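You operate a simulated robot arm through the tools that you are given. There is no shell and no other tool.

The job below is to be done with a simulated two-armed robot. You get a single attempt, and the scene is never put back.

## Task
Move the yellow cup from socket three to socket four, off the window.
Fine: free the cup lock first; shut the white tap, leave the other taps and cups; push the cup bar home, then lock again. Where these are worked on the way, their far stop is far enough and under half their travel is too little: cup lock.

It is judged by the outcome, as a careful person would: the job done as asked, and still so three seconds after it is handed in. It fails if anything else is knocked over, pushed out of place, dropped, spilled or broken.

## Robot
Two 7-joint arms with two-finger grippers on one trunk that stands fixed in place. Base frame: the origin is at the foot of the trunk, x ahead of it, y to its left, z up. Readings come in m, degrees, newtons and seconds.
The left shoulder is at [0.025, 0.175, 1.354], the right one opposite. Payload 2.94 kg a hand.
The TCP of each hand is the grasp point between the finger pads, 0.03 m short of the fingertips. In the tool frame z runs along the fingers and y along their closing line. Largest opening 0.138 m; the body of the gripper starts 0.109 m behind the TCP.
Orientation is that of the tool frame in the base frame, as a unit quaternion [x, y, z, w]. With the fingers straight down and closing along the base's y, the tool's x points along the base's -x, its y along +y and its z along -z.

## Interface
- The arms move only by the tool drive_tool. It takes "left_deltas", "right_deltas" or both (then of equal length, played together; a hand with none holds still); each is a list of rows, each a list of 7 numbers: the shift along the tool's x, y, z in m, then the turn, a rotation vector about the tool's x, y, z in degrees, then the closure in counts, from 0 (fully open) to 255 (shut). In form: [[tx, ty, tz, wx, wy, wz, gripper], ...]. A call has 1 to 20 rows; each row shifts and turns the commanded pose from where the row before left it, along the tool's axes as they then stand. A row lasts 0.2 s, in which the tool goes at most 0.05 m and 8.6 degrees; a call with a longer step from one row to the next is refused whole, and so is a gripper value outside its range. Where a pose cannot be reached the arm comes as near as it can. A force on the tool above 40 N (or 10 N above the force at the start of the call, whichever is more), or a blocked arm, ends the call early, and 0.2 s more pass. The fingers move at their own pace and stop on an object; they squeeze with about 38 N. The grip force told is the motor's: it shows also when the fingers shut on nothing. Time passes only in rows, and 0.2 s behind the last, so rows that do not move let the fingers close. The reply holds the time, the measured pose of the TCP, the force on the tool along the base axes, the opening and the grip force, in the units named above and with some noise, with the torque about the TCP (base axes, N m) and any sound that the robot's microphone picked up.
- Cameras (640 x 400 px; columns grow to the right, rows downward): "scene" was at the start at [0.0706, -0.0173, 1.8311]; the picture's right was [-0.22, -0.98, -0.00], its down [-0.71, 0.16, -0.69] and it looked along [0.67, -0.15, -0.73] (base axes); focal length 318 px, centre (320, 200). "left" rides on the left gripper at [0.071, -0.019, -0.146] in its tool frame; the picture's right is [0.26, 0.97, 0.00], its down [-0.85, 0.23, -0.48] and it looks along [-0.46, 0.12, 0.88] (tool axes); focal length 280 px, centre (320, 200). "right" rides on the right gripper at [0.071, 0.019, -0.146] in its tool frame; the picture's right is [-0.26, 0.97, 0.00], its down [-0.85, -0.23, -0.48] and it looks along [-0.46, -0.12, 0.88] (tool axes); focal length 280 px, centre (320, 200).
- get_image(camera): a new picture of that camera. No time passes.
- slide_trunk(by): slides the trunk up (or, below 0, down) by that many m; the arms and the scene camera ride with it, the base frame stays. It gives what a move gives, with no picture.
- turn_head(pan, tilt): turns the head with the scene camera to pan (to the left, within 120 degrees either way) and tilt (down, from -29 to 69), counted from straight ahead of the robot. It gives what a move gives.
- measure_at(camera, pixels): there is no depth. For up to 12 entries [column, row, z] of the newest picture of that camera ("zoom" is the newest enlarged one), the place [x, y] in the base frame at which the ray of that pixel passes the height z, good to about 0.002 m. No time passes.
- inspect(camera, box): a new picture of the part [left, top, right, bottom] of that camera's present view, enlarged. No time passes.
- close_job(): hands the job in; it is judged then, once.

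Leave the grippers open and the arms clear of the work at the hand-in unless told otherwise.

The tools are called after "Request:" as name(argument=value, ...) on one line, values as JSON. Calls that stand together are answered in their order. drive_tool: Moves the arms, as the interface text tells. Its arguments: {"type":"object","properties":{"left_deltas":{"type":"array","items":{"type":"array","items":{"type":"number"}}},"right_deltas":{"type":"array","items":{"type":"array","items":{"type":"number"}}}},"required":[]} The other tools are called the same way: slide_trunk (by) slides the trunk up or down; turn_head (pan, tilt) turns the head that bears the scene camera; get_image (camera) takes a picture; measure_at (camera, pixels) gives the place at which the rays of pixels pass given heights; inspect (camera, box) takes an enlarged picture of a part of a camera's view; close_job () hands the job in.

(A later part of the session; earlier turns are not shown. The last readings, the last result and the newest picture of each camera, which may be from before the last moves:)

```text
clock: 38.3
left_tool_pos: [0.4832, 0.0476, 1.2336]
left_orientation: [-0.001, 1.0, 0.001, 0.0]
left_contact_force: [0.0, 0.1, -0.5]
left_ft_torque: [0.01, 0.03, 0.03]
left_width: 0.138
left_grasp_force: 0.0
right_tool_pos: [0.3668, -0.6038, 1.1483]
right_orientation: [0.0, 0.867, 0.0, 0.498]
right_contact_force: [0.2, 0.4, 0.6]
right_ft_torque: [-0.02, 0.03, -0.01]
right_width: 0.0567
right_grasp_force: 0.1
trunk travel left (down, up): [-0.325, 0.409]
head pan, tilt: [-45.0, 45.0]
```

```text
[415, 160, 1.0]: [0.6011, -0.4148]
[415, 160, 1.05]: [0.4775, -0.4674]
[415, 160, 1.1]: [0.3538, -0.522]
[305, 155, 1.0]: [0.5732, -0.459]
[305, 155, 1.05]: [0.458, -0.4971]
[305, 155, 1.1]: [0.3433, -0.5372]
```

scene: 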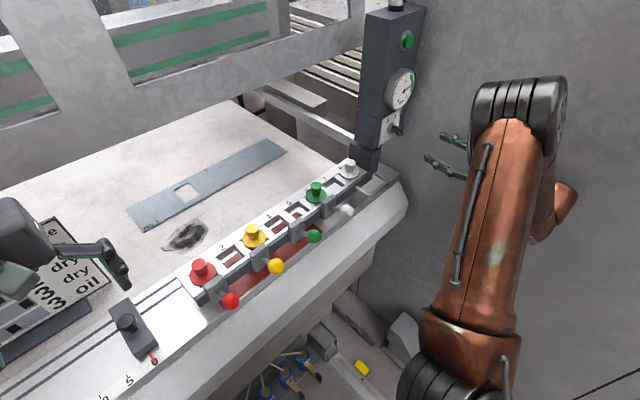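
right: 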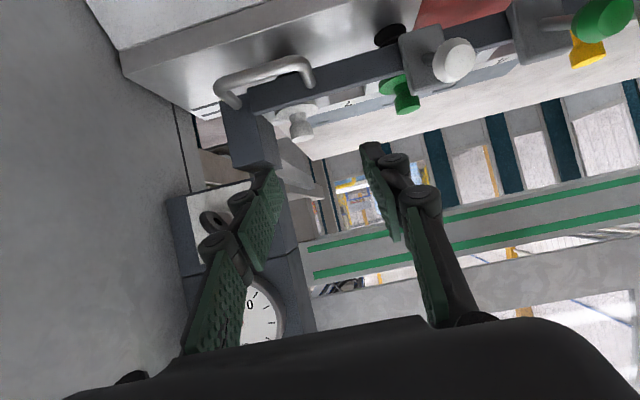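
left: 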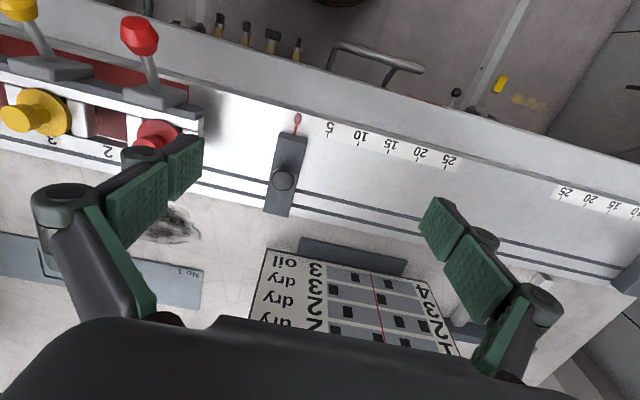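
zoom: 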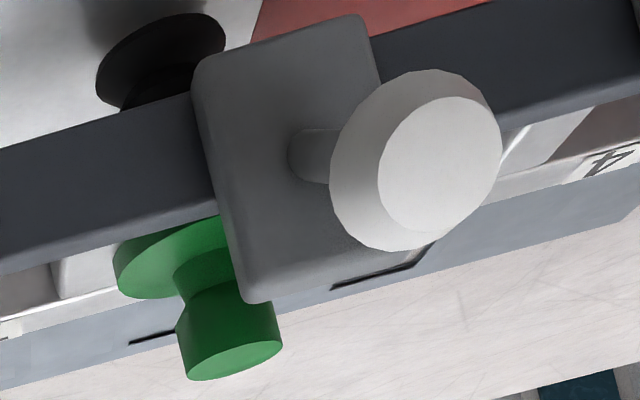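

The white ball is at (0.449,-0.4805,1.061) and its root at (0.5035,-0.483,1.030). So the lever points toward the robot and about 30° up, like the yellow one. The likely motion is a toggle down, which I'll test gently. First I raise the right hand, return to tool-down, close the fingers and go above the white ball.

Request:
drive_tool(right_deltas=[[-0.02165, 0, -0.0125, 0, 0, 0, 200], [-0.02165, 0, -0.0125, 0, 0, 0, 255], [-0.02165, 0, -0.0125, 0, 0, 0, 255], [-0.02165, 0, -0.0125, 0, 0, 0, 255], [0, 0, 0, 0, 7.5, 0, 255], [0, 0, 0, 0, 7.5, 0, 255], [0, 0, 0, 0, 7.5, 0, 255], [0, 0, 0, 0, 7.5, 0, 255], [0, 0, 0, 0, 7.5, 0, 255], [0, 0, 0, 0, 7.5, 0, 255], [0, 0, 0, 0, 7.5, 0, 255], [0, 0, 0, 0, 7.5, 0, 255]])

Request:
drive_tool(right_deltas=[[-0.016, 0.0247, 0, 0, 0, 0, 255], [-0.016, 0.0247, 0, 0, 0, 0, 255], [-0.016, 0.0247, 0, 0, 0, 0, 255], [-0.016, 0.0247, 0, 0, 0, 0, 255], [-0.016, 0.0247, 0, 0, 0, 0, 255]])

Request:
get_image(camera="right")

Request:
get_image(camera="scene")

```text
clock: 40.9
left_tool_pos: [0.482, 0.0471, 1.233]
left_orientation: [0.001, 1.0, 0.0, 0.0]
left_contact_force: [0.6, -0.8, -0.4]
left_ft_torque: [0.0, 0.08, -0.02]
left_width: 0.1376
left_grasp_force: 0.1
right_tool_pos: [0.367, -0.6054, 1.2481]
right_orientation: [0.0, 1.0, -0.001, -0.002]
right_contact_force: [0.5, -0.3, -0.3]
right_ft_torque: [-0.03, 0.03, -0.03]
right_width: 0.0
right_grasp_force: 28.8
trunk travel left (down, up): [-0.325, 0.409]
head pan, tilt: [-45.0, 45.0]
```

```text
clock: 42.1
left_tool_pos: [0.4815, 0.0476, 1.2327]
left_orientation: [-0.001, 1.0, -0.001, 0.0]
left_contact_force: [0.0, 0.7, 0.0]
left_ft_torque: [-0.03, 0.04, 0.01]
left_width: 0.1381
left_grasp_force: 0.0
right_tool_pos: [0.4471, -0.4792, 1.2501]
right_orientation: [-0.001, 1.0, -0.001, -0.001]
right_contact_force: [0.7, -0.2, -0.6]
right_ft_torque: [-0.05, 0.01, -0.01]
right_width: 0.0
right_grasp_force: 28.3
trunk travel left (down, up): [-0.325, 0.409]
head pan, tilt: [-45.0, 45.0]
```

```text
taken
```

right: 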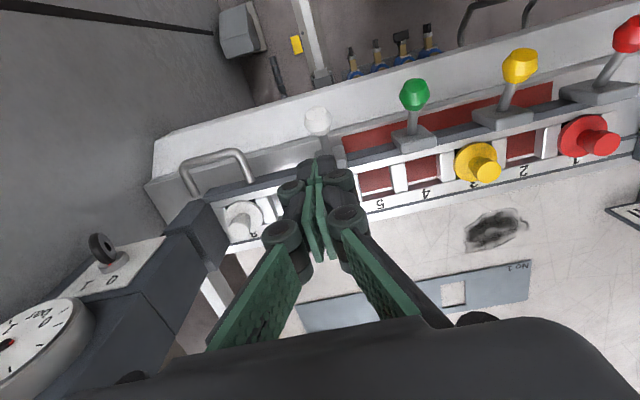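

```text
taken
```

scene: 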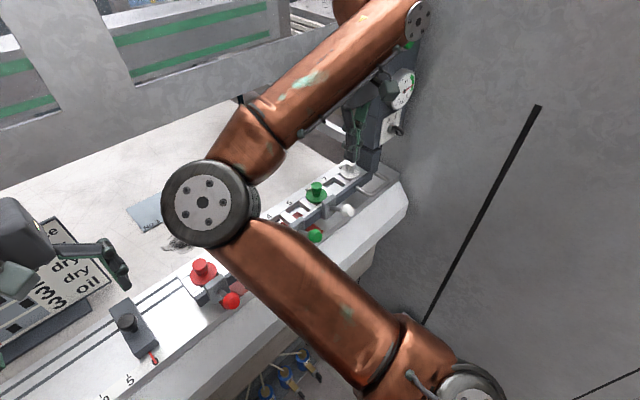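

The hand is above the white ball at z=1.25. I'll lower to TCP z=1.13, with tips at 1.10, still above the ball top at 1.075.

Request:
drive_tool(right_deltas=[[0, 0, 0.02, 0, 0, 0, 255], [0, 0, 0.02, 0, 0, 0, 255], [0, 0, 0.02, 0, 0, 0, 255], [0, 0, 0.02, 0, 0, 0, 255], [0, 0, 0.02, 0, 0, 0, 255], [0, 0, 0.015, 0, 0, 0, 255]])

Request:
get_image(camera="right")

```text
clock: 43.5
left_tool_pos: [0.4834, 0.0478, 1.2338]
left_orientation: [-0.001, 1.0, -0.001, 0.0]
left_contact_force: [0.2, 0.6, 0.0]
left_ft_torque: [0.03, 0.02, -0.02]
left_width: 0.138
left_grasp_force: 0.1
right_tool_pos: [0.4469, -0.4798, 1.1325]
right_orientation: [0.0, 1.0, 0.0, -0.001]
right_contact_force: [1.0, 0.3, 0.2]
right_ft_torque: [-0.02, 0.02, 0.03]
right_width: 0.0001
right_grasp_force: 28.5
trunk travel left (down, up): [-0.325, 0.409]
head pan, tilt: [-45.0, 45.0]
```

```text
taken
```

right: 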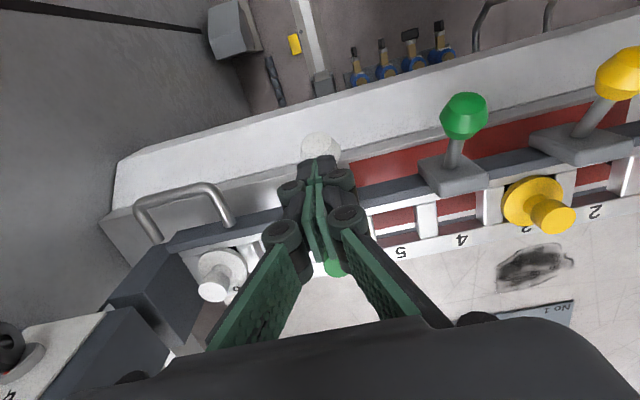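

Tips are at about 1.10. I'll lower in small steps until I touch the ball top and see whether it yields.

Request:
drive_tool(right_deltas=[[0, 0, 0.01, 0, 0, 0, 255], [0, 0, 0.01, 0, 0, 0, 255], [0, 0, 0.007, 0, 0, 0, 255]])

Request:
drive_tool(right_deltas=[[0, 0, 0.005, 0, 0, 0, 255]])

Request:
drive_tool(right_deltas=[[0, 0, 0.005, 0, 0, 0, 255]])

```text
clock: 44.3
left_tool_pos: [0.4821, 0.0476, 1.2332]
left_orientation: [-0.001, 1.0, 0.0, 0.001]
left_contact_force: [-0.1, -0.1, 0.2]
left_ft_torque: [0.0, 0.05, 0.02]
left_width: 0.1379
left_grasp_force: 0.1
right_tool_pos: [0.4478, -0.4812, 1.1066]
right_orientation: [0.001, 1.0, 0.0, -0.001]
right_contact_force: [-0.2, -1.3, -0.2]
right_ft_torque: [0.03, 0.05, 0.01]
right_width: 0.0
right_grasp_force: 28.2
trunk travel left (down, up): [-0.325, 0.409]
head pan, tilt: [-45.0, 45.0]
```

```text
clock: 44.7
left_tool_pos: [0.4823, 0.0463, 1.233]
left_orientation: [0.0, 1.0, 0.0, 0.001]
left_contact_force: [0.2, -0.1, -0.2]
left_ft_torque: [-0.04, 0.02, 0.01]
left_width: 0.1378
left_grasp_force: 0.0
right_tool_pos: [0.4456, -0.4794, 1.1014]
right_orientation: [0.001, 1.0, 0.0, 0.0]
right_contact_force: [-0.4, 0.1, 0.2]
right_ft_torque: [-0.02, -0.06, -0.02]
right_width: 0.0
right_grasp_force: 28.5
trunk travel left (down, up): [-0.325, 0.409]
head pan, tilt: [-45.0, 45.0]
```

```text
clock: 45.1
left_tool_pos: [0.482, 0.0463, 1.2337]
left_orientation: [-0.001, 1.0, 0.001, 0.0]
left_contact_force: [-0.4, -1.0, 0.6]
left_ft_torque: [0.02, 0.0, 0.01]
left_width: 0.1382
left_grasp_force: 0.0
right_tool_pos: [0.4464, -0.4806, 1.097]
right_orientation: [0.0, 1.0, 0.0, -0.001]
right_contact_force: [-0.7, 0.0, 0.5]
right_ft_torque: [-0.01, 0.01, -0.01]
right_width: 0.0
right_grasp_force: 28.6
trunk travel left (down, up): [-0.325, 0.409]
head pan, tilt: [-45.0, 45.0]
```

No force yet with tips at about 1.067. I'll check the picture.

Request:
inspect(camera="right", box=[240, 100, 400, 240])

Request:
inspect(camera="scene", box=[290, 160, 380, 250])

```text
2.86 times, centred on (320, 170) of right
```

zoom: 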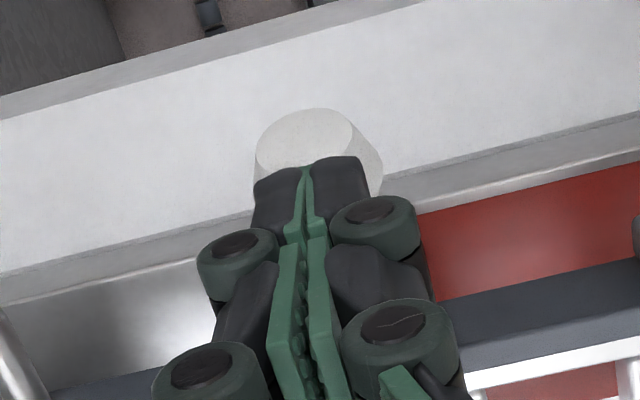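

```text
4.44 times, centred on (335, 205) of scene
```

zoom: 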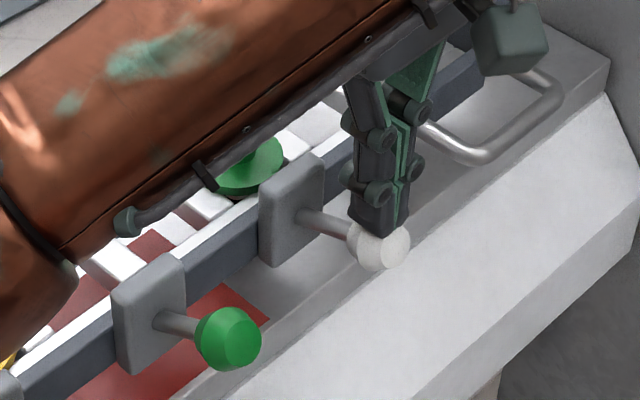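

The fingertips are on the ball, and it may have begun to move down. I'll continue down in small steps while watching the force.

Request:
drive_tool(right_deltas=[[0, 0, 0.005, 0, 0, 0, 255], [0, 0, 0.005, 0, 0, 0, 255]])

Request:
inspect(camera="scene", box=[290, 160, 380, 250])

```text
clock: 45.7
left_tool_pos: [0.4829, 0.047, 1.2337]
left_orientation: [-0.001, 1.0, 0.0, 0.0]
left_contact_force: [-0.2, 0.8, 0.3]
left_ft_torque: [0.01, 0.02, -0.01]
left_width: 0.138
left_grasp_force: 0.0
right_tool_pos: [0.4441, -0.4813, 1.0863]
right_orientation: [0.0, 1.0, -0.001, -0.002]
right_contact_force: [-0.3, 0.3, 0.1]
right_ft_torque: [-0.04, -0.01, 0.02]
right_width: 0.0
right_grasp_force: 28.6
trunk travel left (down, up): [-0.325, 0.409]
head pan, tilt: [-45.0, 45.0]
```

```text
4.44 times, centred on (335, 205) of scene
```

zoom: 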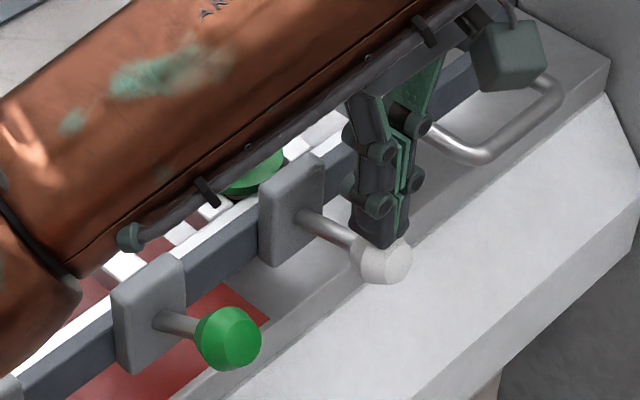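

The white lever is moving down with the finger almost without force. I'll continue down toward its far stop.

Request:
drive_tool(right_deltas=[[0, 0, 0.006, 0, 0, 0, 255], [0, 0, 0.006, 0, 0, 0, 255], [0, 0, 0.006, 0, 0, 0, 255]])

Request:
inspect(camera="scene", box=[290, 160, 380, 250])

```text
clock: 46.5
left_tool_pos: [0.4828, 0.0462, 1.2339]
left_orientation: [-0.002, 1.0, -0.001, 0.0]
left_contact_force: [0.3, 0.3, -0.4]
left_ft_torque: [-0.04, 0.0, -0.01]
left_width: 0.1381
left_grasp_force: 0.0
right_tool_pos: [0.4453, -0.481, 1.0687]
right_orientation: [0.0, 1.0, 0.0, 0.0]
right_contact_force: [0.7, -0.8, 0.1]
right_ft_torque: [-0.02, 0.03, -0.02]
right_width: 0.0
right_grasp_force: 28.2
trunk travel left (down, up): [-0.325, 0.409]
head pan, tilt: [-45.0, 45.0]
```

```text
4.44 times, centred on (335, 205) of scene
```

zoom: 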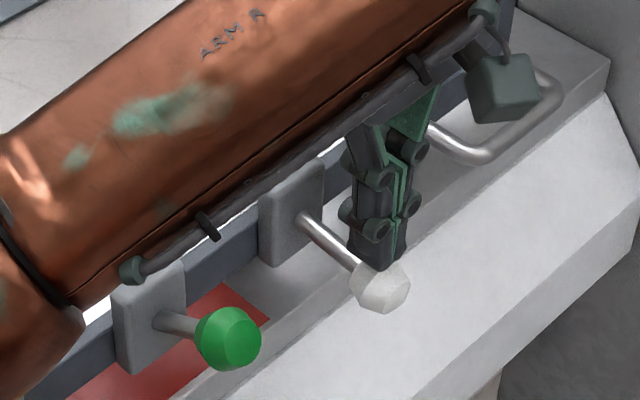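

Request:
drive_tool(right_deltas=[[0, 0, 0.005, 0, 0, 0, 255], [0, 0, 0.005, 0, 0, 0, 255], [0, 0, 0.005, 0, 0, 0, 255]])

Request:
inspect(camera="scene", box=[290, 160, 380, 250])

```text
clock: 47.3
left_tool_pos: [0.4828, 0.047, 1.2337]
left_orientation: [0.0, 1.0, 0.0, 0.001]
left_contact_force: [-0.2, -0.5, 0.5]
left_ft_torque: [-0.02, -0.02, 0.01]
left_width: 0.138
left_grasp_force: 0.1
right_tool_pos: [0.4451, -0.4817, 1.0541]
right_orientation: [0.0, 1.0, 0.0, -0.001]
right_contact_force: [-0.1, 0.5, 0.1]
right_ft_torque: [0.02, 0.03, 0.04]
right_width: 0.0
right_grasp_force: 28.8
trunk travel left (down, up): [-0.325, 0.409]
head pan, tilt: [-45.0, 45.0]
```

```text
4.44 times, centred on (335, 205) of scene
```

zoom: 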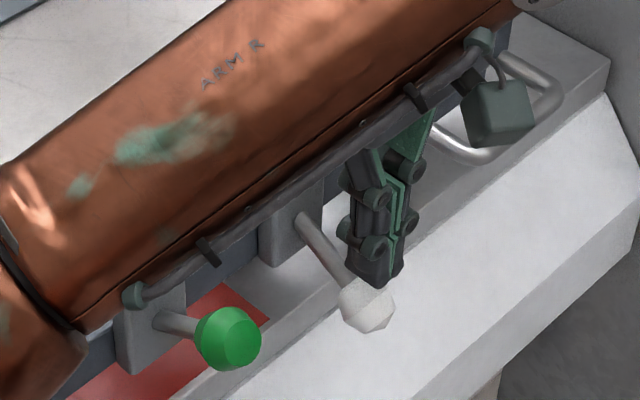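

Still moving freely. I'll continue down in 5 mm steps until a stop is felt.

Request:
drive_tool(right_deltas=[[0, 0, 0.005, 0, 0, 0, 255], [0, 0, 0.005, 0, 0, 0, 255]])

Request:
inspect(camera="scene", box=[290, 160, 380, 250])

Request:
get_image(camera="right")

```text
clock: 47.9
left_tool_pos: [0.4826, 0.0482, 1.2335]
left_orientation: [0.0, 1.0, 0.0, 0.0]
left_contact_force: [0.4, 0.2, 0.0]
left_ft_torque: [0.01, 0.01, 0.01]
left_width: 0.1379
left_grasp_force: 0.1
right_tool_pos: [0.4458, -0.4822, 1.0445]
right_orientation: [0.001, 1.0, 0.001, -0.001]
right_contact_force: [0.9, 0.5, -1.2]
right_ft_torque: [0.03, -0.02, 0.02]
right_width: 0.0
right_grasp_force: 28.9
trunk travel left (down, up): [-0.325, 0.409]
head pan, tilt: [-45.0, 45.0]
```

```text
4.44 times, centred on (335, 205) of scene
```

zoom: 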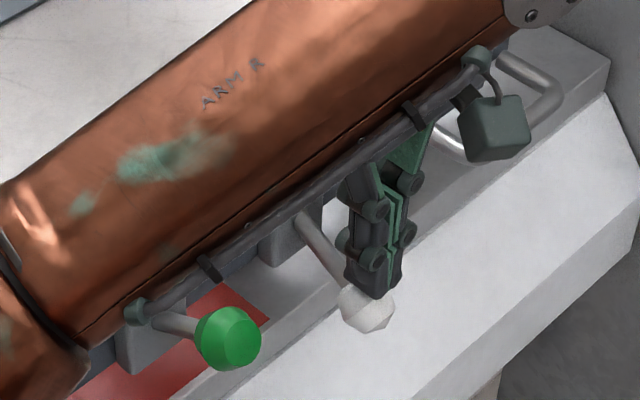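

```text
taken
```

right: 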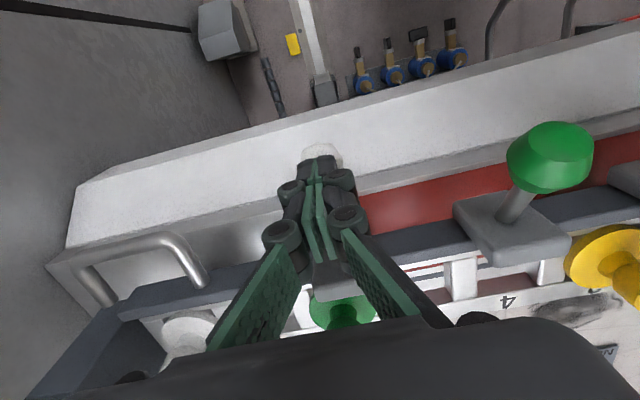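

The ball stopped moving while the fingers went on, so it has snapped to its lower stop. I'll measure its place in this zoom at z≈1.0, then lift away.

Request:
inspect(camera="scene", box=[290, 160, 380, 250])

Request:
measure_at(camera="zoom", pixels=[[368, 306, 0.97], [368, 306, 0.99], [368, 306, 1.0], [368, 306, 1.01], [368, 306, 1.03], [303, 215, 1.03]])

Request:
drive_tool(right_deltas=[[0, 0, -0.02, 0, 0, 0, 255], [0, 0, -0.03, 0, 0, 0, 255], [0, 0, -0.03, 0, 0, 0, 255], [0, 0, -0.03, 0, 0, 0, 200], [0, 0, -0.03, 0, 0, 0, 150], [0, 0, -0.03, 0, 0, 0, 100]])

Request:
get_image(camera="right")

```text
4.44 times, centred on (335, 205) of scene
```

zoom: 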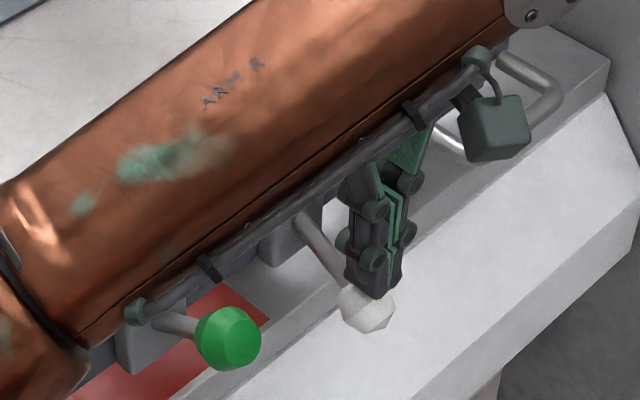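

```text
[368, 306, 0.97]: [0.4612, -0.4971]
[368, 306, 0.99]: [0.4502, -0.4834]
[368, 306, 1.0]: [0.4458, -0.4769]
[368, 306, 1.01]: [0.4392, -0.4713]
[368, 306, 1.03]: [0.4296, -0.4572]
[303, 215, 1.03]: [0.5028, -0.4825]
```

```text
clock: 49.3
left_tool_pos: [0.4816, 0.0475, 1.2333]
left_orientation: [-0.001, 1.0, 0.0, 0.001]
left_contact_force: [-0.7, 0.2, -0.1]
left_ft_torque: [-0.05, -0.01, -0.01]
left_width: 0.1381
left_grasp_force: 0.0
right_tool_pos: [0.4448, -0.4796, 1.2147]
right_orientation: [-0.001, 1.0, -0.001, 0.0]
right_contact_force: [0.5, 0.5, 0.2]
right_ft_torque: [-0.02, -0.04, 0.04]
right_width: 0.0651
right_grasp_force: 0.1
trunk travel left (down, up): [-0.325, 0.409]
head pan, tilt: [-45.0, 45.0]
```

```text
taken
```

right: 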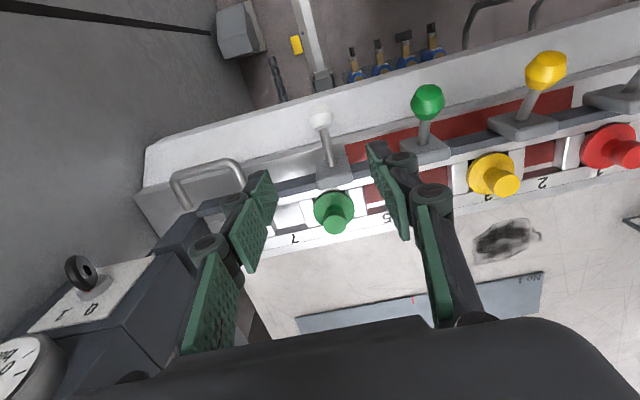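

The white lever now points down and stays down: the white tap is shut, and the others still point up. Next is the yellow cup. I'll move the left arm 0.15 m farther left for room, and bring the right hand above and near socket 3 at z≈1.25 for a close look.

Request:
drive_tool(left_deltas=[[0.005, 0.02, -0.005, 0, 0, 0, 0], [0.005, 0.02, -0.005, 0, 0, 0, 0], [0.005, 0.02, -0.005, 0, 0, 0, 0], [0.005, 0.02, -0.005, 0, 0, 0, 0], [0.005, 0.02, -0.005, 0, 0, 0, 0], [0.005, 0.02, -0.005, 0, 0, 0, 0], [0, 0.02, 0, 0, 0, 0, 0], [0, 0.02, 0, 0, 0, 0, 0]])

Request:
drive_tool(right_deltas=[[-0.005, 0.02, -0.005, 0, 0, 0, 100], [-0.005, 0.02, -0.005, 0, 0, 0, 100], [-0.005, 0.02, -0.005, 0, 0, 0, 100], [-0.005, 0.02, -0.005, 0, 0, 0, 100], [-0.005, 0.02, -0.005, 0, 0, 0, 100], [-0.005, 0.02, -0.005, 0, 0, 0, 100], [-0.005, 0.02, -0.005, 0, 0, 0, 100], [-0.005, 0.02, 0, 0, 0, 0, 100]])

Request:
get_image(camera="right")

Request:
get_image(camera="scene")

```text
clock: 51.1
left_tool_pos: [0.452, 0.2057, 1.2615]
left_orientation: [0.0, 1.0, -0.001, 0.0]
left_contact_force: [0.0, -0.3, 0.0]
left_ft_torque: [0.01, -0.03, 0.01]
left_width: 0.1379
left_grasp_force: 0.1
right_tool_pos: [0.4445, -0.4806, 1.2125]
right_orientation: [-0.001, 1.0, -0.002, -0.001]
right_contact_force: [-0.7, 0.1, 0.5]
right_ft_torque: [-0.03, -0.01, 0.01]
right_width: 0.084
right_grasp_force: 0.1
trunk travel left (down, up): [-0.325, 0.409]
head pan, tilt: [-45.0, 45.0]
```

```text
clock: 52.9
left_tool_pos: [0.4517, 0.2061, 1.2616]
left_orientation: [-0.001, 1.0, -0.001, 0.001]
left_contact_force: [-0.5, 0.0, 0.2]
left_ft_torque: [-0.05, 0.02, -0.03]
left_width: 0.1381
left_grasp_force: 0.2
right_tool_pos: [0.488, -0.3215, 1.2468]
right_orientation: [0.0, 1.0, 0.0, -0.001]
right_contact_force: [0.0, -0.1, -0.3]
right_ft_torque: [-0.04, -0.02, -0.01]
right_width: 0.0841
right_grasp_force: 0.0
trunk travel left (down, up): [-0.325, 0.409]
head pan, tilt: [-45.0, 45.0]
```

```text
taken
```

right: 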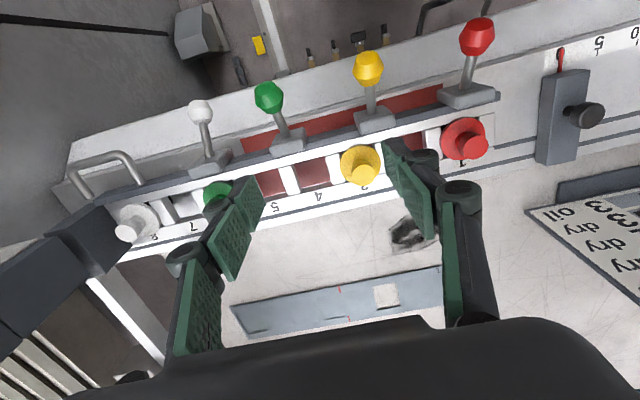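

```text
taken
```

scene: 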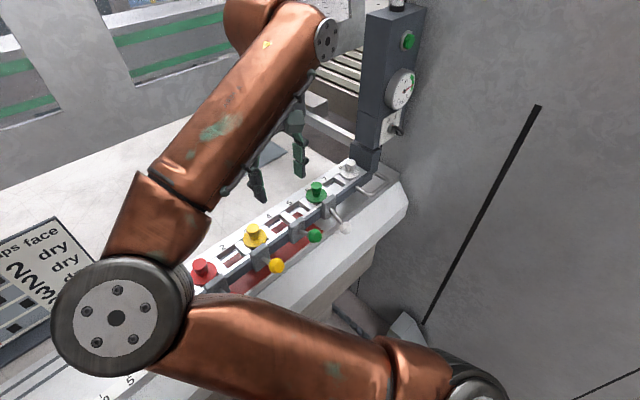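

The elbow is close to the camera and so high above the bed. Now I'll measure the yellow cup precisely by zooming in both cameras.

Request:
inspect(camera="right", box=[260, 120, 420, 230])

Request:
measure_at(camera="zoom", pixels=[[368, 206, 1.05], [368, 206, 1.06], [368, 206, 1.07], [400, 160, 1.03], [238, 180, 1.03]])

Request:
inspect(camera="scene", box=[220, 195, 320, 275])

```text
3.64 times, centred on (340, 175) of right
```

zoom: 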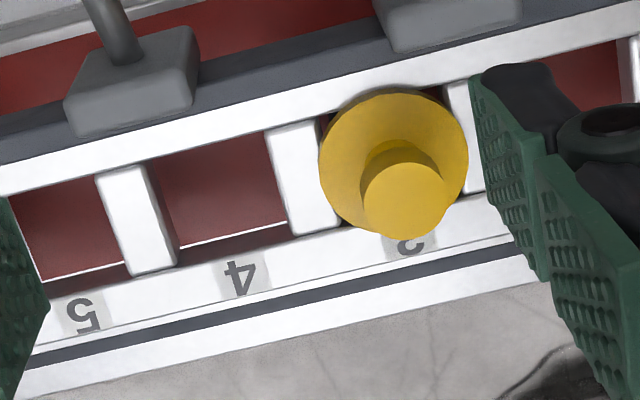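

```text
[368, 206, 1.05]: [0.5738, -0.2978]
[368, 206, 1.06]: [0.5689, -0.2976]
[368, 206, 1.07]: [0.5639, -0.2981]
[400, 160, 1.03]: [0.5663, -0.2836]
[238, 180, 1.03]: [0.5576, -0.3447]
```

```text
5.00 times, centred on (270, 235) of scene
```

zoom: 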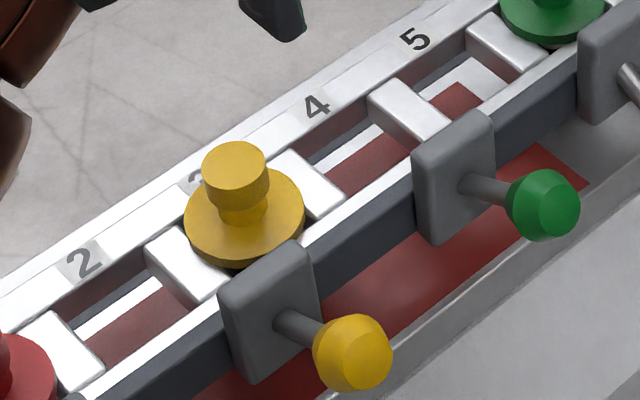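

Now I'll measure the knob top centre: (236,163) in the scene zoom, then (404,200) and the flange in a repeat of the right zoom.

Request:
measure_at(camera="zoom", pixels=[[236, 163, 1.06], [236, 163, 1.07], [236, 163, 1.08], [244, 213, 1.03], [244, 213, 1.04], [244, 213, 1.05], [317, 103, 1.03], [370, 170, 1.03], [190, 262, 1.03]])

Request:
inspect(camera="right", box=[260, 120, 420, 230])

Request:
measure_at(camera="zoom", pixels=[[404, 200, 1.06], [404, 200, 1.07], [404, 200, 1.08], [393, 162, 1.03], [393, 162, 1.04], [393, 162, 1.05], [240, 278, 1.03], [305, 180, 1.03], [138, 220, 1.03]])

```text
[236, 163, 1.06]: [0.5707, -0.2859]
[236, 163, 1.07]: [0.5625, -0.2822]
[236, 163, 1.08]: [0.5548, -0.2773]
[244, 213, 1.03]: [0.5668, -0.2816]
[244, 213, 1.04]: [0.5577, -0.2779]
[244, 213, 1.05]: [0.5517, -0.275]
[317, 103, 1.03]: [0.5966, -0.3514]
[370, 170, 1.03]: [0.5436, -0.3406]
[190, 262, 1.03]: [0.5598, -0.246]
```

```text
3.64 times, centred on (340, 175) of right
```

zoom: 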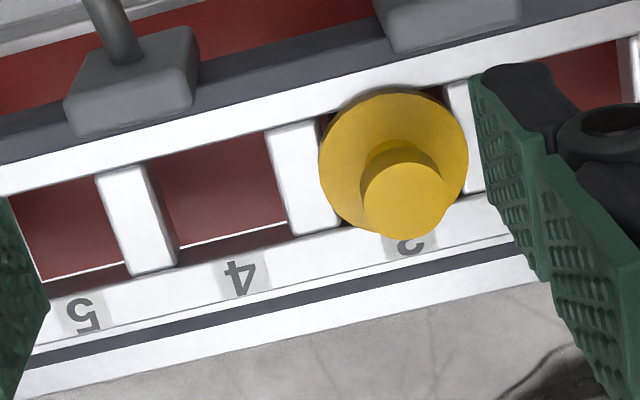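

```text
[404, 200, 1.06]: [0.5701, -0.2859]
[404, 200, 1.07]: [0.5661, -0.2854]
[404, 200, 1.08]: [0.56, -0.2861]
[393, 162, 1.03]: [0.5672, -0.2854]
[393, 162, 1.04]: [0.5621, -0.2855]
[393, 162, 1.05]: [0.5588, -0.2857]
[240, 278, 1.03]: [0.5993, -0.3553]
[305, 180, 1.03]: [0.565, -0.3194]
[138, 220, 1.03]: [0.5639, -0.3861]
```

The cup axis is at (0.568,-0.2855), the knob top at z≈1.062 and the flange at ≈1.031. To fix the socket pitch, I'll measure dividers from the scene zoom (2/3, 3/4, 4/5, 5/6) and the red knob from the right camera.

Request:
inspect(camera="scene", box=[220, 195, 320, 275])

Request:
measure_at(camera="zoom", pixels=[[185, 265, 1.03], [308, 188, 1.03], [412, 112, 1.03], [505, 45, 1.03], [62, 340, 1.03], [350, 345, 1.061], [545, 205, 1.061]])

Request:
inspect(camera="right", box=[420, 90, 520, 180])

```text
5.00 times, centred on (270, 235) of scene
```

zoom: 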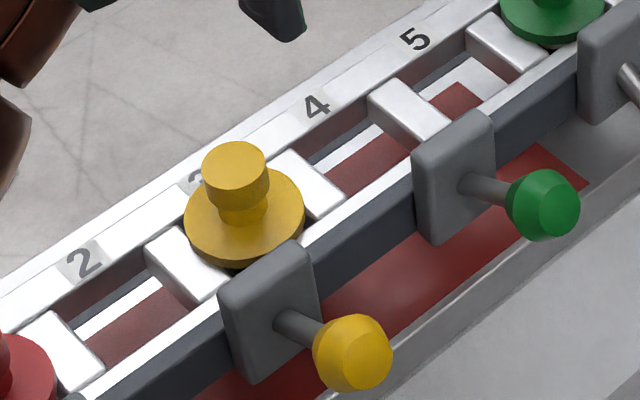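

```text
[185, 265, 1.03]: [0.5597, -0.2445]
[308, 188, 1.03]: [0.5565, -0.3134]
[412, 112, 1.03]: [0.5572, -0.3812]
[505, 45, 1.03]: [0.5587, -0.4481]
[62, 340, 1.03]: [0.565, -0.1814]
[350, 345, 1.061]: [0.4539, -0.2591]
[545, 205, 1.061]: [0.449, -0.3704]
```

```text
4.44 times, centred on (470, 135) of right
```

zoom: 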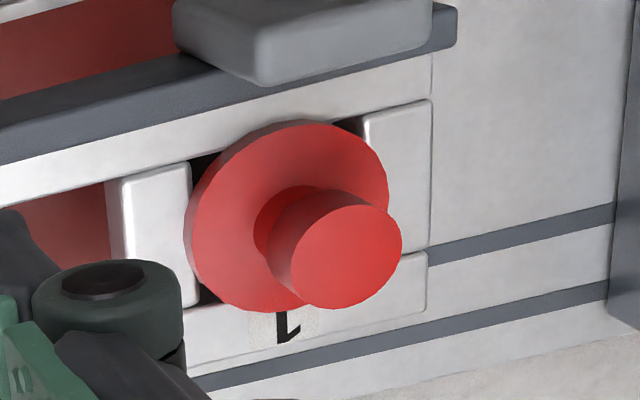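

Pitch ≈0.0672: socket 3 at y≈-0.2852 and socket 4 at y≈-0.352. The knob is 0.029 wide, so I'll grip along y with TCP at z≈1.068 so the tips stay just above the flange. First I go over the cup.

Request:
drive_tool(right_deltas=[[-0.02, 0.009, 0, 0, 0, 0, 100], [-0.02, 0.009, 0, 0, 0, 0, 100], [-0.02, 0.009, 0, 0, 0, 0, 100], [-0.02, 0.009, 0, 0, 0, 0, 100], [0, 0, 0.02, 0, 0, 0, 100], [0, 0, 0.02, 0, 0, 0, 100], [0, 0, 0.02, 0, 0, 0, 100], [0, 0, 0.02, 0, 0, 0, 100], [0, 0, 0.02, 0, 0, 0, 100], [0, 0, 0.02, 0, 0, 0, 100], [0, 0, 0, 0, 0, 0, 100]])

Request:
get_image(camera="right")

Request:
get_image(camera="scene")

```text
clock: 55.3
left_tool_pos: [0.4525, 0.2043, 1.2617]
left_orientation: [-0.001, 1.0, 0.0, 0.001]
left_contact_force: [-0.2, 1.5, -0.4]
left_ft_torque: [-0.02, 0.0, 0.0]
left_width: 0.1382
left_grasp_force: 0.1
right_tool_pos: [0.5652, -0.285, 1.1301]
right_orientation: [0.0, 1.0, -0.001, -0.001]
right_contact_force: [0.0, 0.4, -0.9]
right_ft_torque: [0.0, -0.02, 0.0]
right_width: 0.0838
right_grasp_force: 0.0
trunk travel left (down, up): [-0.325, 0.409]
head pan, tilt: [-45.0, 45.0]
```

```text
taken
```

right: 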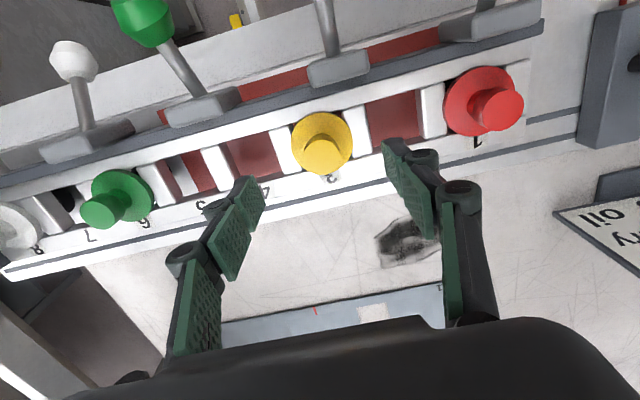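

```text
taken
```

scene: 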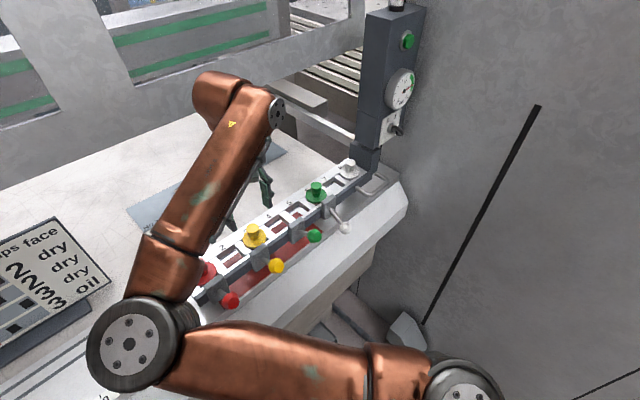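

The knob is centred between the fingers. I'll verify its place from this closer camera (knob top face around (323,156), flange (321,141)) at the heights found.

Request:
inspect(camera="right", box=[270, 90, 380, 190])

```text
4.00 times, centred on (325, 140) of right
```

zoom: 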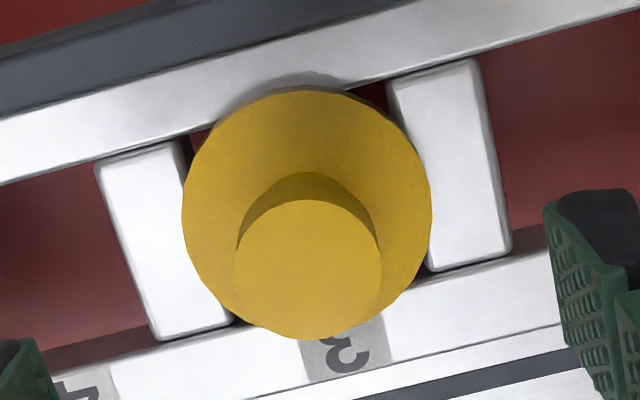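

Request:
measure_at(camera="zoom", pixels=[[308, 269, 1.06], [308, 269, 1.063], [308, 269, 1.066], [307, 214, 1.03], [307, 214, 1.033], [165, 245, 1.02], [448, 163, 1.02], [380, 269, 1.062], [235, 269, 1.062]])

```text
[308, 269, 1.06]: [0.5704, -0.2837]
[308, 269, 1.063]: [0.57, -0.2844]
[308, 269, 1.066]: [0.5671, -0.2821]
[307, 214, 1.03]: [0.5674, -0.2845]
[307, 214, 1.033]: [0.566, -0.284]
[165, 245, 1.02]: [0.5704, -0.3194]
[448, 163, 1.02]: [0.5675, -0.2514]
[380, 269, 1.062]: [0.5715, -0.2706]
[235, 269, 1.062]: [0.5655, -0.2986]
```

The axis is at about (0.5685,-0.2843). I'll shift 3 mm in x, lower 0.062 m to TCP z≈1.068 and check the forces.

Request:
drive_tool(right_deltas=[[-0.003, 0.0005, 0.016, 0, 0, 0, 110], [0, 0, 0.016, 0, 0, 0, 120], [0, 0, 0.015, 0, 0, 0, 130], [0, 0, 0.01, 0, 0, 0, 140], [0, 0, 0.005, 0, 0, 0, 150], [0, 0, 0, 0, 0, 0, 150]])

Request:
inspect(camera="right", box=[230, 60, 430, 200])

Request:
inspect(camera="scene", box=[200, 180, 320, 280])

```text
clock: 56.7
left_tool_pos: [0.4532, 0.2041, 1.2617]
left_orientation: [0.0, 1.0, 0.0, 0.0]
left_contact_force: [-0.2, 0.0, 0.0]
left_ft_torque: [0.02, 0.0, -0.02]
left_width: 0.1381
left_grasp_force: 0.1
right_tool_pos: [0.5683, -0.2845, 1.0661]
right_orientation: [0.0, 1.0, 0.0, -0.001]
right_contact_force: [0.7, -0.5, 0.1]
right_ft_torque: [0.01, 0.0, -0.01]
right_width: 0.0569
right_grasp_force: 0.1
trunk travel left (down, up): [-0.325, 0.409]
head pan, tilt: [-45.0, 45.0]
```

```text
2.86 times, centred on (330, 130) of right
```

zoom: 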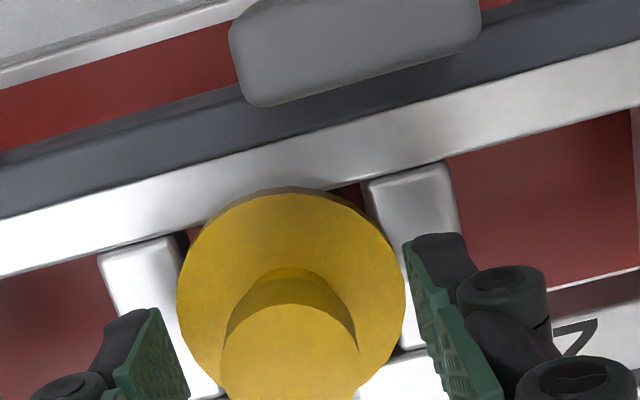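

```text
4.00 times, centred on (260, 230) of scene
```

zoom: 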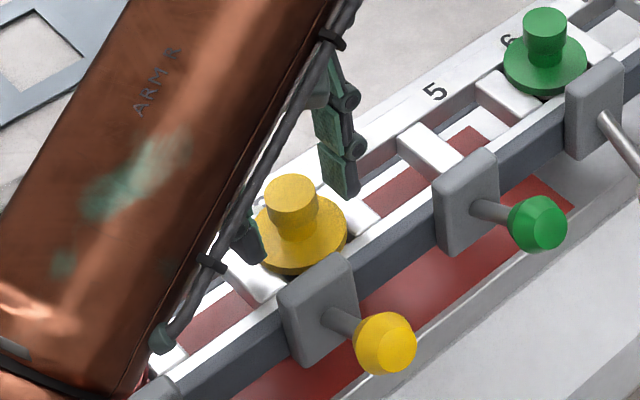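

The fingers straddle the knob with no contact. Closing on the knob.

Request:
drive_tool(right_deltas=[[0, 0, 0, 0, 0, 0, 190], [0, 0, 0, 0, 0, 0, 255], [0, 0, 0, 0, 0, 0, 255], [0, 0, 0, 0, 0, 0, 255]])

```text
clock: 57.7
left_tool_pos: [0.4523, 0.2052, 1.2617]
left_orientation: [-0.001, 1.0, 0.001, 0.001]
left_contact_force: [0.4, 0.6, -0.5]
left_ft_torque: [0.0, -0.03, 0.01]
left_width: 0.1381
left_grasp_force: 0.1
right_tool_pos: [0.5686, -0.2841, 1.0662]
right_orientation: [0.0, 1.0, 0.0, -0.001]
right_contact_force: [-0.8, -0.2, 0.6]
right_ft_torque: [-0.01, 0.0, -0.04]
right_width: 0.0287
right_grasp_force: 38.0
trunk travel left (down, up): [-0.325, 0.409]
head pan, tilt: [-45.0, 45.0]
```

Gripped at width 0.0287 with nearly zero side force. I'll lift gently by 1 cm first and watch the force.

Request:
drive_tool(right_deltas=[[0, 0, -0.005, 0, 0, 0, 255], [0, 0, -0.005, 0, 0, 0, 255]])

Request:
inspect(camera="scene", box=[200, 180, 320, 280])

```text
clock: 58.3
left_tool_pos: [0.4524, 0.2053, 1.2625]
left_orientation: [-0.001, 1.0, 0.0, 0.002]
left_contact_force: [-0.5, 0.7, -0.1]
left_ft_torque: [0.06, -0.02, -0.03]
left_width: 0.138
left_grasp_force: 0.0
right_tool_pos: [0.5674, -0.2858, 1.0764]
right_orientation: [0.0, 1.0, 0.0, -0.001]
right_contact_force: [0.2, -0.1, -1.3]
right_ft_torque: [0.02, -0.03, 0.02]
right_width: 0.0285
right_grasp_force: 37.9
trunk travel left (down, up): [-0.325, 0.409]
head pan, tilt: [-45.0, 45.0]
```

```text
4.00 times, centred on (260, 230) of scene
```

zoom: 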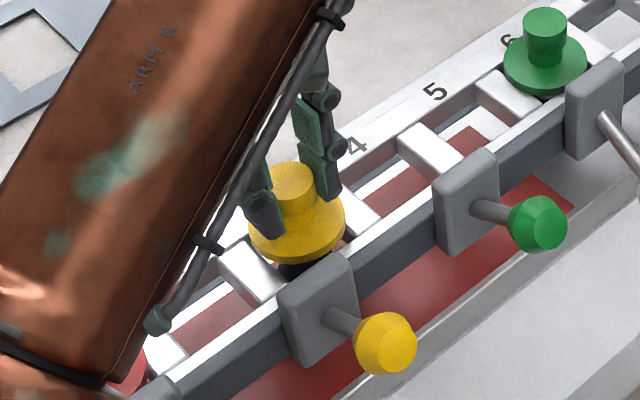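

The cup lifts freely. I'll continue up another 8 cm and look at its lower end.

Request:
drive_tool(right_deltas=[[0, 0, -0.01, 0, 0, 0, 255], [0, 0, -0.01, 0, 0, 0, 255], [0, 0, -0.01, 0, 0, 0, 255], [0, 0, -0.01, 0, 0, 0, 255], [0, 0, -0.01, 0, 0, 0, 255], [0, 0, -0.01, 0, 0, 0, 255], [0, 0, -0.01, 0, 0, 0, 255], [0, 0, -0.01, 0, 0, 0, 255]])

Request:
inspect(camera="scene", box=[180, 130, 340, 270])

Request:
get_image(camera="right")

```text
clock: 60.1
left_tool_pos: [0.4525, 0.2056, 1.2616]
left_orientation: [0.0, 1.0, 0.0, 0.001]
left_contact_force: [0.0, 0.0, -0.5]
left_ft_torque: [0.0, 0.01, -0.02]
left_width: 0.138
left_grasp_force: 0.0
right_tool_pos: [0.5683, -0.2852, 1.1569]
right_orientation: [-0.001, 1.0, 0.001, -0.001]
right_contact_force: [-0.9, -0.2, -1.5]
right_ft_torque: [0.02, 0.0, -0.05]
right_width: 0.0285
right_grasp_force: 37.7
trunk travel left (down, up): [-0.325, 0.409]
head pan, tilt: [-45.0, 45.0]
```

```text
2.86 times, centred on (260, 200) of scene
```

zoom: 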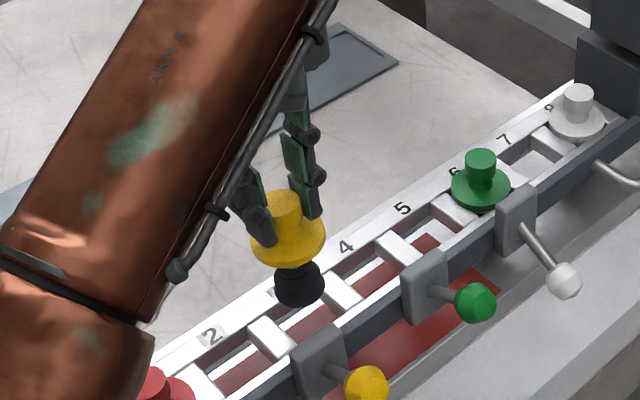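

```text
taken
```

right: 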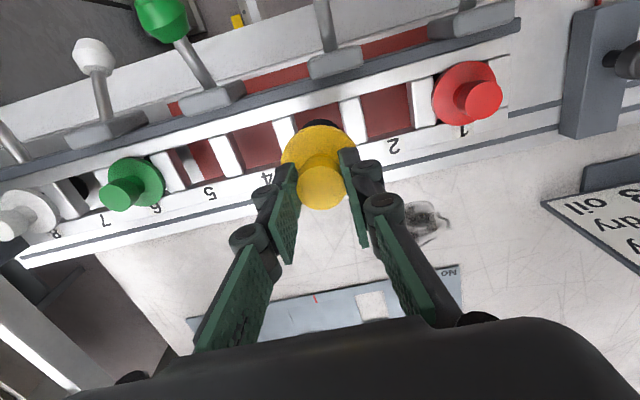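

The cup is clear, with its black suction foot visible and hanging straight. I'll shift -0.067 m in y to be over socket 4 and check alignment.

Request:
drive_tool(right_deltas=[[0, -0.0168, 0, 0, 0, 0, 255], [0, -0.0168, 0, 0, 0, 0, 255], [0, -0.0168, 0, 0, 0, 0, 255], [0, -0.0168, 0, 0, 0, 0, 255], [0, 0, 0.015, 0, 0, 0, 255], [0, 0, 0.015, 0, 0, 0, 255]])

Request:
get_image(camera="right")

Request:
inspect(camera="scene", box=[210, 160, 340, 270])

```text
clock: 61.5
left_tool_pos: [0.4533, 0.2041, 1.261]
left_orientation: [0.0, 1.0, 0.001, 0.0]
left_contact_force: [-0.4, 0.8, 0.0]
left_ft_torque: [0.0, 0.01, 0.0]
left_width: 0.138
left_grasp_force: 0.1
right_tool_pos: [0.5691, -0.3521, 1.1255]
right_orientation: [0.0, 1.0, -0.001, 0.0]
right_contact_force: [0.4, 0.1, -0.3]
right_ft_torque: [-0.01, 0.0, 0.01]
right_width: 0.0285
right_grasp_force: 37.9
trunk travel left (down, up): [-0.325, 0.409]
head pan, tilt: [-45.0, 45.0]
```

```text
taken
```

right: 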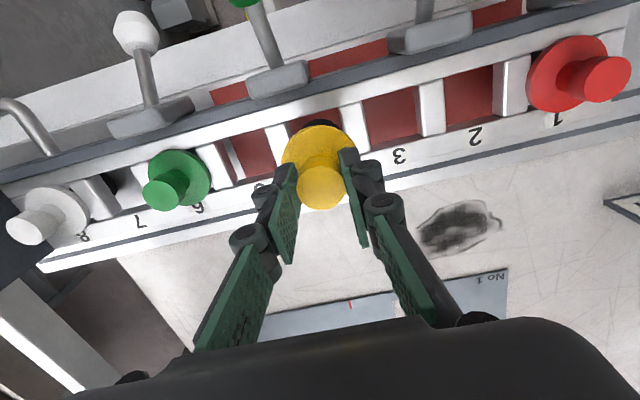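

```text
3.64 times, centred on (275, 215) of scene
```

zoom: 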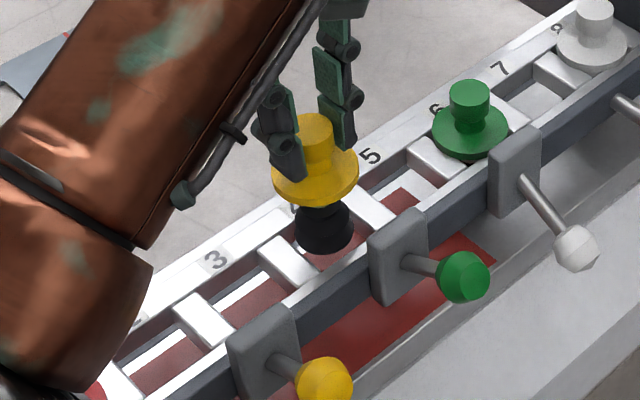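

It hangs over socket 4. I'll verify against the dividers on both sides from the right camera.

Request:
inspect(camera="right", box=[230, 70, 430, 220])

```text
2.67 times, centred on (330, 145) of right
```

zoom: 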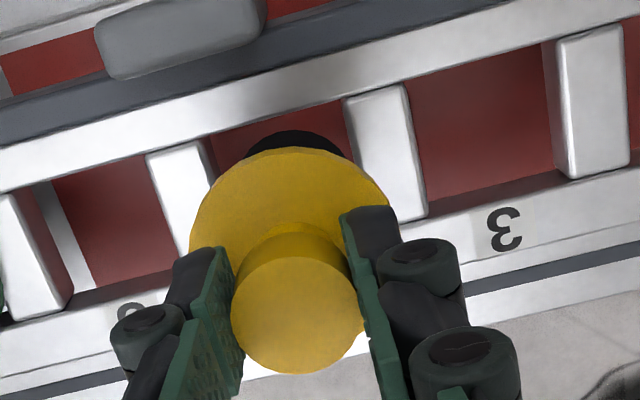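

Request:
measure_at(camera="zoom", pixels=[[592, 103, 1.02], [388, 152, 1.02], [378, 92, 1.02], [180, 148, 1.02], [585, 35, 1.02], [8, 197, 1.02]])

```text
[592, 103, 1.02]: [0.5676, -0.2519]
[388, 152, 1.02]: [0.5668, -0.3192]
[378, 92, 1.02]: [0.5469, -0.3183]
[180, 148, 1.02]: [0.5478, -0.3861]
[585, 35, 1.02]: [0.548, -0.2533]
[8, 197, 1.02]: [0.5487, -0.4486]
```

Socket 4's centre is y=-0.3525 and the TCP is at -0.352. I'll lower in steps, watching the force.

Request:
drive_tool(right_deltas=[[0, 0, 0.01, 0, 0, 0, 255], [0, 0, 0.01, 0, 0, 0, 255], [0, 0, 0.01, 0, 0, 0, 255], [0, 0, 0.01, 0, 0, 0, 255]])

Request:
inspect(camera="scene", box=[210, 160, 340, 270])

```text
clock: 62.5
left_tool_pos: [0.4528, 0.2062, 1.2606]
left_orientation: [0.0, 1.0, 0.0, -0.001]
left_contact_force: [0.2, -0.6, 1.0]
left_ft_torque: [-0.02, 0.01, 0.03]
left_width: 0.1381
left_grasp_force: 0.0
right_tool_pos: [0.5691, -0.3506, 1.0852]
right_orientation: [0.0, 1.0, 0.0, -0.001]
right_contact_force: [-0.1, -0.5, -1.0]
right_ft_torque: [0.01, 0.02, -0.01]
right_width: 0.0286
right_grasp_force: 38.2
trunk travel left (down, up): [-0.325, 0.409]
head pan, tilt: [-45.0, 45.0]
```

```text
3.64 times, centred on (275, 215) of scene
```

zoom: 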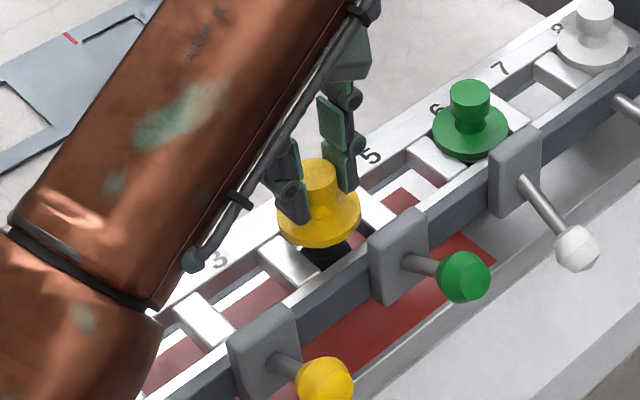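

The foot is entering socket 4 without force. I'll lower the remaining 19 mm in small steps.

Request:
drive_tool(right_deltas=[[0, 0, 0.005, 0, 0, 0, 255], [0, 0, 0.005, 0, 0, 0, 255], [0, 0, 0.004, 0, 0, 0, 255]])

Request:
drive_tool(right_deltas=[[0, 0, 0.003, 0, 0, 0, 255]])

Request:
drive_tool(right_deltas=[[0, 0, 0.002, 0, 0, 0, 255]])

Request:
inspect(camera="scene", box=[210, 160, 340, 270])

```text
clock: 63.3
left_tool_pos: [0.4528, 0.2055, 1.2614]
left_orientation: [-0.001, 1.0, 0.0, 0.001]
left_contact_force: [-0.1, 0.6, -0.1]
left_ft_torque: [0.0, -0.03, -0.05]
left_width: 0.1379
left_grasp_force: 0.0
right_tool_pos: [0.5694, -0.3526, 1.0714]
right_orientation: [0.0, 1.0, 0.0, -0.001]
right_contact_force: [0.0, -0.6, -1.0]
right_ft_torque: [0.01, 0.01, -0.03]
right_width: 0.0287
right_grasp_force: 38.0
trunk travel left (down, up): [-0.325, 0.409]
head pan, tilt: [-45.0, 45.0]
```

```text
clock: 63.7
left_tool_pos: [0.4528, 0.2056, 1.2613]
left_orientation: [-0.001, 1.0, 0.0, 0.001]
left_contact_force: [0.4, -0.5, 0.1]
left_ft_torque: [0.01, 0.05, -0.03]
left_width: 0.1379
left_grasp_force: 0.1
right_tool_pos: [0.5693, -0.352, 1.0694]
right_orientation: [0.0, 1.0, 0.0, -0.001]
right_contact_force: [-0.2, 0.0, -0.6]
right_ft_torque: [0.02, 0.02, 0.0]
right_width: 0.0286
right_grasp_force: 37.9
trunk travel left (down, up): [-0.325, 0.409]
head pan, tilt: [-45.0, 45.0]
```

```text
clock: 64.1
left_tool_pos: [0.4536, 0.205, 1.2617]
left_orientation: [-0.001, 1.0, 0.001, 0.0]
left_contact_force: [0.4, 0.2, 0.2]
left_ft_torque: [0.0, 0.0, -0.02]
left_width: 0.1379
left_grasp_force: 0.0
right_tool_pos: [0.5698, -0.3517, 1.0673]
right_orientation: [0.0, 1.0, 0.0, 0.0]
right_contact_force: [0.1, 0.2, -0.6]
right_ft_torque: [0.02, 0.0, -0.03]
right_width: 0.0287
right_grasp_force: 37.8
trunk travel left (down, up): [-0.325, 0.409]
head pan, tilt: [-45.0, 45.0]
```

```text
3.64 times, centred on (275, 215) of scene
```

zoom: 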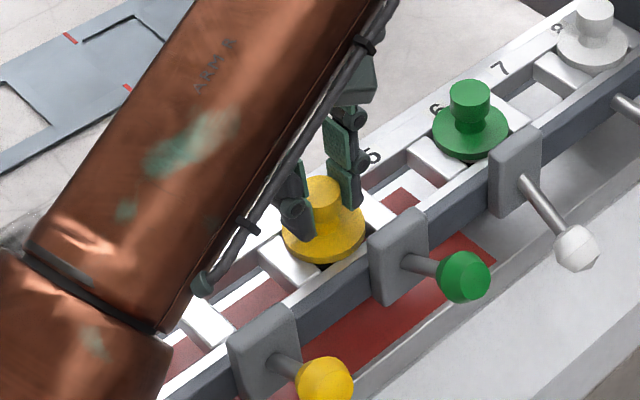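

Nearly seated: 1.0673 against 1.0662 when gripped. I'll go 1.5 mm more and feel for the seat.

Request:
drive_tool(right_deltas=[[0, 0, 0.0015, 0, 0, 0, 255], [0, 0, 0, 0, 0, 0, 255]])

```text
clock: 64.7
left_tool_pos: [0.4534, 0.2056, 1.2606]
left_orientation: [-0.001, 1.0, 0.0, 0.001]
left_contact_force: [0.6, 0.0, 0.3]
left_ft_torque: [-0.01, -0.01, -0.02]
left_width: 0.1381
left_grasp_force: 0.1
right_tool_pos: [0.5696, -0.3529, 1.0672]
right_orientation: [0.0, 1.0, 0.0, -0.001]
right_contact_force: [2.1, 0.2, 4.7]
right_ft_torque: [0.01, 0.07, 0.01]
right_width: 0.0286
right_grasp_force: 37.8
trunk travel left (down, up): [-0.325, 0.409]
head pan, tilt: [-45.0, 45.0]
```

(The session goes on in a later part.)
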